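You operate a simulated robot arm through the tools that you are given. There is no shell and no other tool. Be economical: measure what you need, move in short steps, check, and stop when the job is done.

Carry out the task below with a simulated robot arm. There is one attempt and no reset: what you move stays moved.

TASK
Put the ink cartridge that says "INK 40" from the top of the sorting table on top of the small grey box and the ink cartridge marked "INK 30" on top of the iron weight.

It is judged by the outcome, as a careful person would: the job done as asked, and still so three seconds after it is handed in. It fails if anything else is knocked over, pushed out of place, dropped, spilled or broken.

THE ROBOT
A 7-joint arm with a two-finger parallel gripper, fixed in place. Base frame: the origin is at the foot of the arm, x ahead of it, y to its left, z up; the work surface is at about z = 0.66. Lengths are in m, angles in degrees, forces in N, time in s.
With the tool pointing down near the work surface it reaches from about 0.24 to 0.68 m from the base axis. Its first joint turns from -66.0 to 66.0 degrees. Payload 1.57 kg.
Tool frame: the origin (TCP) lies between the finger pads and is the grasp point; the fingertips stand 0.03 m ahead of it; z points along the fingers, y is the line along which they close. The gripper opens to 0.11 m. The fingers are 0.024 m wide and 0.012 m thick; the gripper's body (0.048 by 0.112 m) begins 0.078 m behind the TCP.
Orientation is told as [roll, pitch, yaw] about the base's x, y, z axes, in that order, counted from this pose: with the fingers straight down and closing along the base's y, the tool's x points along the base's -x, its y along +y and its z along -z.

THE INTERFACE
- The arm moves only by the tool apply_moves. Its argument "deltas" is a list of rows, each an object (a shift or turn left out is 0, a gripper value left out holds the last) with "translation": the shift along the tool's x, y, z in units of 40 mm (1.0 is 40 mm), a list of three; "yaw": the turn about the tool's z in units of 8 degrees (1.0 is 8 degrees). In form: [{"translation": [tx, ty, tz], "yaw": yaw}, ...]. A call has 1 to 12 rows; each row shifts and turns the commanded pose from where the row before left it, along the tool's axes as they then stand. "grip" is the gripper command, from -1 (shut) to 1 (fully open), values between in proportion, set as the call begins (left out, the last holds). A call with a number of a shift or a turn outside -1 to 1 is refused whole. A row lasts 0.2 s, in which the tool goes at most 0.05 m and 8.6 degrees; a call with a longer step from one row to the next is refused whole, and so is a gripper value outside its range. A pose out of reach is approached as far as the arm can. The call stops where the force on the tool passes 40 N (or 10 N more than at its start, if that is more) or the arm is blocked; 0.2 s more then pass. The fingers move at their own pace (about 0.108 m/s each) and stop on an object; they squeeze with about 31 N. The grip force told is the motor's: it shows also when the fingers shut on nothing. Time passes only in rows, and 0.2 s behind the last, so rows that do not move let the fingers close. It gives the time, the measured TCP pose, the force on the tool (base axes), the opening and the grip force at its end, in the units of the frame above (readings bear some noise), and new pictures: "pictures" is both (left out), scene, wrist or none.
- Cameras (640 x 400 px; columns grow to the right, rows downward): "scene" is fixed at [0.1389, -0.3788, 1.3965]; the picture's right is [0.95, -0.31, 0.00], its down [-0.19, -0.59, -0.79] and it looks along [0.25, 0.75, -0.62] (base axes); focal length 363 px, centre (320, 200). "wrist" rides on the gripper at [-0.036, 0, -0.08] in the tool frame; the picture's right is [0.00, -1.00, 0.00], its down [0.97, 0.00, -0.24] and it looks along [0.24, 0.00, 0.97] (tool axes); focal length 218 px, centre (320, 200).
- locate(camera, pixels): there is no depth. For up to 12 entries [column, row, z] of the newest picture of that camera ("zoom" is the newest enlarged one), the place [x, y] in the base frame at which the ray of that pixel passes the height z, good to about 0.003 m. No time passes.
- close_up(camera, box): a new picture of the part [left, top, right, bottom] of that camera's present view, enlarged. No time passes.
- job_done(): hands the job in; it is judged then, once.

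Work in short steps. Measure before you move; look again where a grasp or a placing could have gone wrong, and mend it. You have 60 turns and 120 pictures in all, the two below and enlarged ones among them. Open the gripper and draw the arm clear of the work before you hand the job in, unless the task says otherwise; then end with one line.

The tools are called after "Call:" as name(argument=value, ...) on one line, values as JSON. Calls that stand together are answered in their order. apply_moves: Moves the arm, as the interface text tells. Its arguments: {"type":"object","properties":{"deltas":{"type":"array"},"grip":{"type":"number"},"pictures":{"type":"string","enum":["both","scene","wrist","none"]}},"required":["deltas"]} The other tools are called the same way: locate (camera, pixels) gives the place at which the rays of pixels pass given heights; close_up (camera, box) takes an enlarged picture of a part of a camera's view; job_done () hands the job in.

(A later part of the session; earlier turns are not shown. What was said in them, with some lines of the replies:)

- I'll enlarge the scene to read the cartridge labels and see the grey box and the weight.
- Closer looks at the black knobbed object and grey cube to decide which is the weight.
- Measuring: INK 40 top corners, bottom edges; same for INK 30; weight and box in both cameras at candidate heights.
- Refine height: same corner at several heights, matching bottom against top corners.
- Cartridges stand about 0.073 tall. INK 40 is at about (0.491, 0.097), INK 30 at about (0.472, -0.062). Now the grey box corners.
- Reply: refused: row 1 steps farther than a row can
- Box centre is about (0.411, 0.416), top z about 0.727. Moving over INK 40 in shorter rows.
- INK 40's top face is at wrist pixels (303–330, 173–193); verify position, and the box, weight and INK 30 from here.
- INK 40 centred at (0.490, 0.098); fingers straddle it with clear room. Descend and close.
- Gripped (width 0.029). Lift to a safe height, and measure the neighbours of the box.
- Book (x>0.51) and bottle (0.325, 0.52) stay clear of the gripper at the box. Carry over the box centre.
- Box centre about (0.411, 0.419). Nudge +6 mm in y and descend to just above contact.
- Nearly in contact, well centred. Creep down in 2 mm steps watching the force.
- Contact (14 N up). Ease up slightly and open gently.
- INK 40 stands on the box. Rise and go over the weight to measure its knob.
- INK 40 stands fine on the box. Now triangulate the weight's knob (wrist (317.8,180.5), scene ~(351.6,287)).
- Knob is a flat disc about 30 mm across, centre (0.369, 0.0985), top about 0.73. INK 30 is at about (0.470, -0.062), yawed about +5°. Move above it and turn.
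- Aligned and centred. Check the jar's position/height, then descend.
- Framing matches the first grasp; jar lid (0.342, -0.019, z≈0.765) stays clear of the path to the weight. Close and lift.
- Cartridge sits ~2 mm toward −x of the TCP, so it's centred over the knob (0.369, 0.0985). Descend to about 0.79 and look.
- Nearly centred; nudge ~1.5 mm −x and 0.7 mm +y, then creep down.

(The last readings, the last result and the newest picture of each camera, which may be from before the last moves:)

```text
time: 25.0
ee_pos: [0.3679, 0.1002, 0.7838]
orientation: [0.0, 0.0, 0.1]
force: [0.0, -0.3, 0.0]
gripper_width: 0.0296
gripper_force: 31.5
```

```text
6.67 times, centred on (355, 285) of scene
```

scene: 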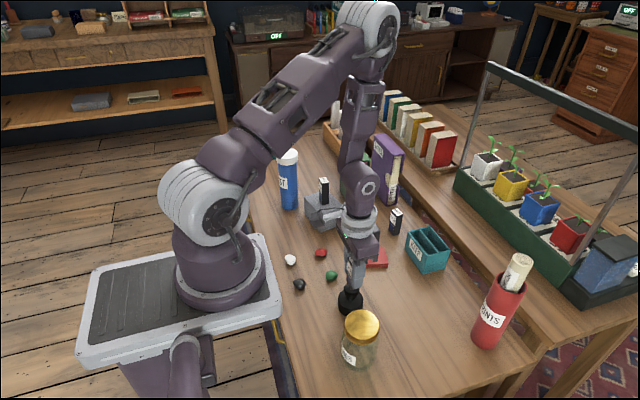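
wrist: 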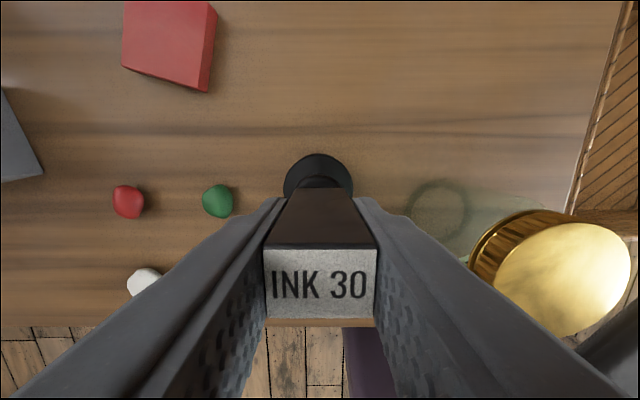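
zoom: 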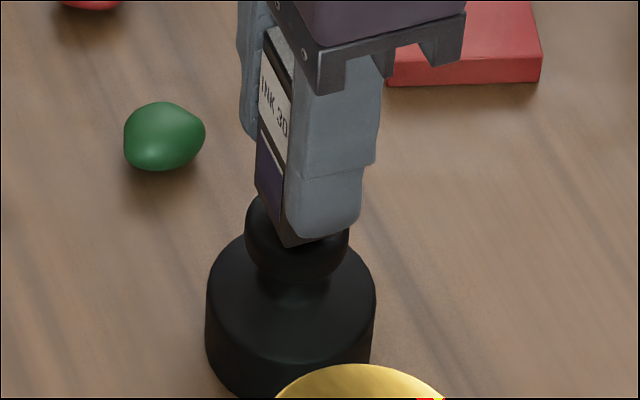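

Still free; continues to line up with the knob. Keep creeping.

Call:
apply_moves(deltas=[{"translation": [0, 0, 0.05]}, {}], pictures="none")

Call:
apply_moves(deltas=[{"translation": [0, 0, 0.05]}, {}], pictures="none")

Call:
apply_moves(deltas=[{"translation": [0, 0, 0.04]}, {}], pictures="none")

Call:
close_up(camera="scene", box=[325, 255, 385, 315])

Call:
close_up(camera="wrist", box=[260, 130, 380, 210])

```text
time: 25.6
ee_pos: [0.3678, 0.0987, 0.7804]
orientation: [0.0, -0.1, 0.0]
force: [-0.8, 0.0, -0.2]
gripper_width: 0.0296
gripper_force: 31.1
```

```text
time: 26.2
ee_pos: [0.3679, 0.0985, 0.7789]
orientation: [0.0, 0.0, 0.0]
force: [0.2, -0.9, -1.2]
gripper_width: 0.0291
gripper_force: 30.9
```

```text
time: 26.8
ee_pos: [0.3686, 0.1, 0.7778]
orientation: [0.0, 0.0, 0.0]
force: [-0.3, 0.3, 6.4]
gripper_width: 0.0289
gripper_force: 30.5
```

```text
6.67 times, centred on (355, 285) of scene
```

zoom: 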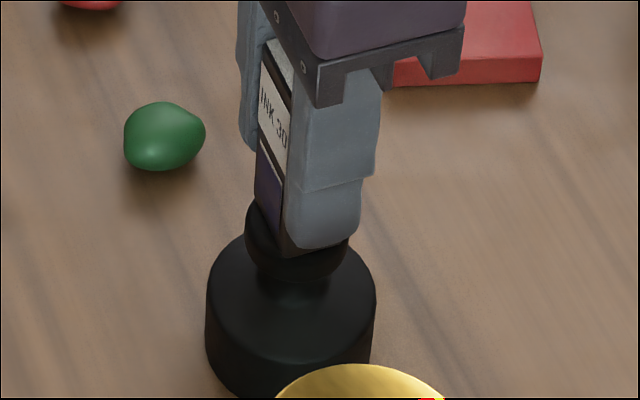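

```text
5.00 times, centred on (320, 170) of wrist
```

zoom: 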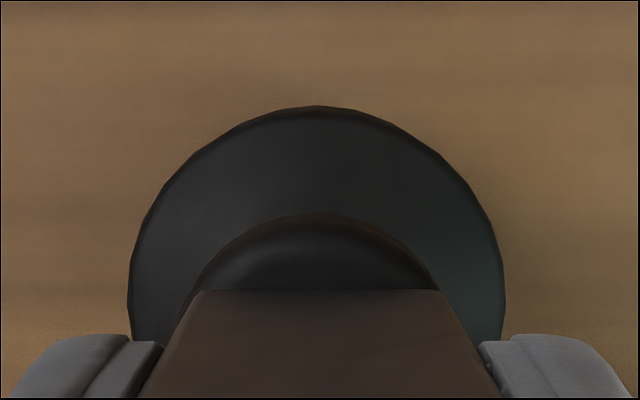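

Contact (6.4 N). Check centring before release.

Call:
locate(camera="wrist", pixels=[[317, 172.6, 0.722], [319, 188, 0.73], [295, 188, 0.73], [343.6, 188, 0.73], [318, 151, 0.69], [282, 191, 0.69], [356, 191, 0.69]])

Call:
apply_moves(deltas=[{}, {}, {}], pictures="none")

```text
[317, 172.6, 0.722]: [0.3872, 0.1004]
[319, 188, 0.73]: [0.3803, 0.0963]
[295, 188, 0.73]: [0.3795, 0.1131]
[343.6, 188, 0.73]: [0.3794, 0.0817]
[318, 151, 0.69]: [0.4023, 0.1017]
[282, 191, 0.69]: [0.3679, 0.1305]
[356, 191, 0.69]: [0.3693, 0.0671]
```

```text
time: 27.6
ee_pos: [0.3688, 0.0997, 0.7783]
orientation: [0.0, 0.0, 0.0]
force: [-0.5, -0.8, 7.6]
gripper_width: 0.0292
gripper_force: 31.0
```

Cartridge (0.370, 0.098) vs knob (0.370, 0.099): centred. Ease and open.

Call:
apply_moves(deltas=[{"translation": [0, 0, -0.015]}, {}], pictures="none")

Call:
apply_moves(deltas=[{}, {}, {}, {}], grip=0.1)

```text
time: 28.2
ee_pos: [0.3686, 0.1003, 0.7776]
orientation: [0.0, 0.0, 0.0]
force: [-0.4, -0.4, -0.8]
gripper_width: 0.0292
gripper_force: 31.2
```

```text
time: 29.2
ee_pos: [0.3689, 0.0993, 0.7779]
orientation: [0.0, 0.0, 0.1]
force: [0.8, -0.4, -0.1]
gripper_width: 0.0605
gripper_force: 0.1
```

scene: 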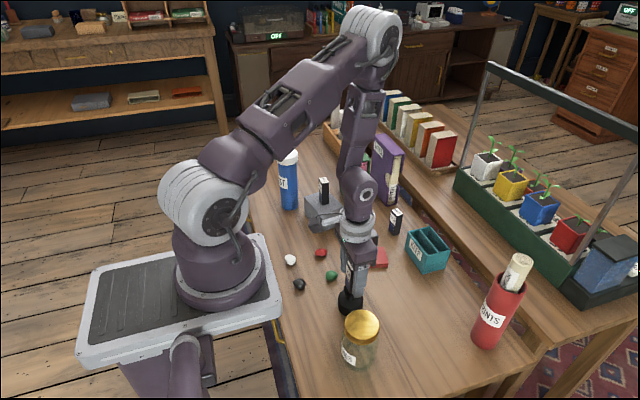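
wrist: 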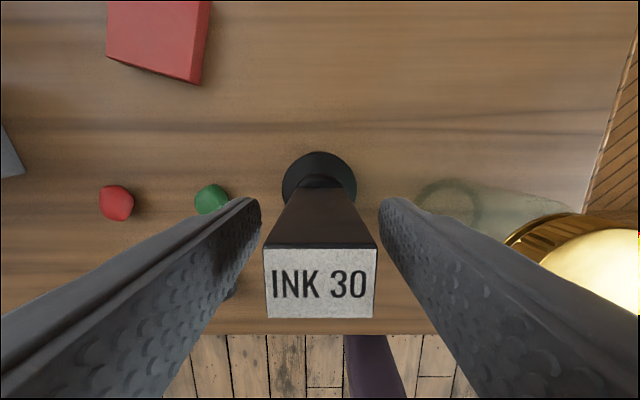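

INK 30 stands upright with the fingers free. Rise straight up well clear.

Call:
apply_moves(deltas=[{"translation": [0, 0, -0.5]}, {"translation": [0, 0, -1]}, {"translation": [0, 0, -1]}, {"translation": [0, 0, -1]}, {"translation": [0, 0, -1]}, {"translation": [-1, 0, -0.3]}, {"translation": [-1, 0, 0]}, {}, {}, {}])

Call:
close_up(camera="scene", box=[280, 170, 440, 330])

```text
time: 31.4
ee_pos: [0.4461, 0.1014, 0.9694]
orientation: [0.0, -0.1, 0.0]
force: [-0.4, -0.2, -0.2]
gripper_width: 0.0605
gripper_force: 0.1
```

scene: 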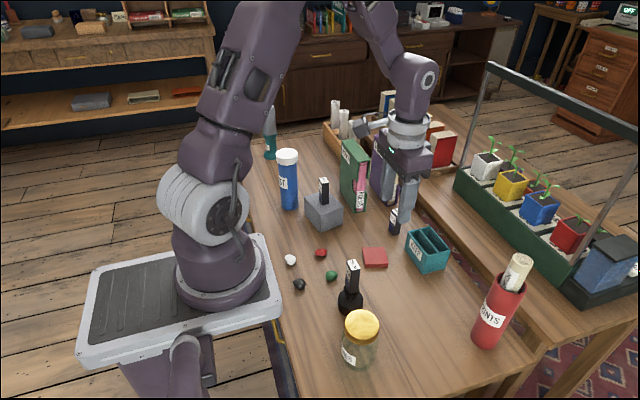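
wrist: 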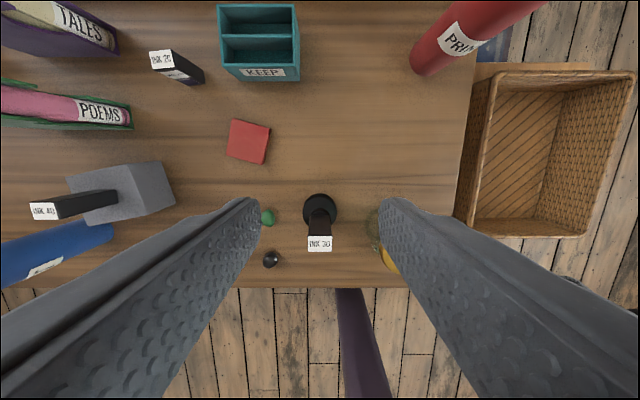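

```text
2.50 times, centred on (360, 250) of scene
```

zoom: 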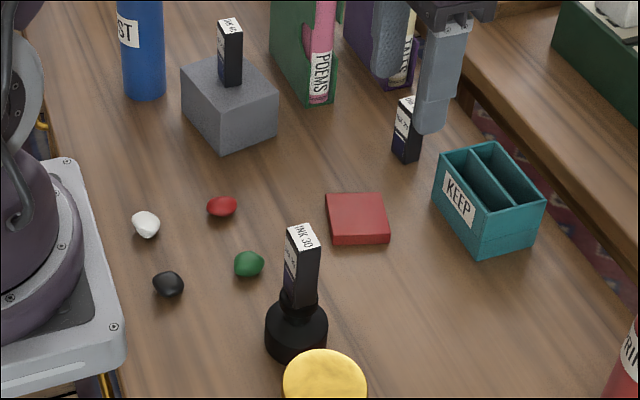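

Both cartridges stand upright on their supports, nothing else moved, and the arm is clear. Opening fully and handing in.

Call:
apply_moves(deltas=[{}, {}, {}], grip=1, pictures="scene")

Call:
job_done()

```text
time: 32.2
ee_pos: [0.448, 0.099, 0.9706]
orientation: [0.0, -0.1, -0.1]
force: [0.3, 0.2, -0.7]
gripper_width: 0.1099
gripper_force: 0.0
```

scene: 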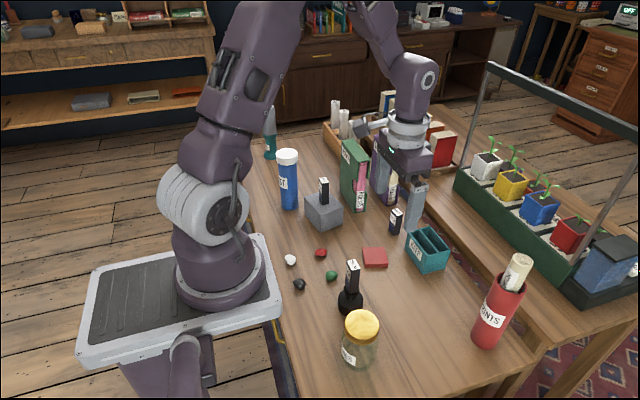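

```text
The job is handed in.
```

INK 40 stands on the small grey box and INK 30 stands on the iron weight; nothing else appears to have moved, and the arm is clear with the gripper open.
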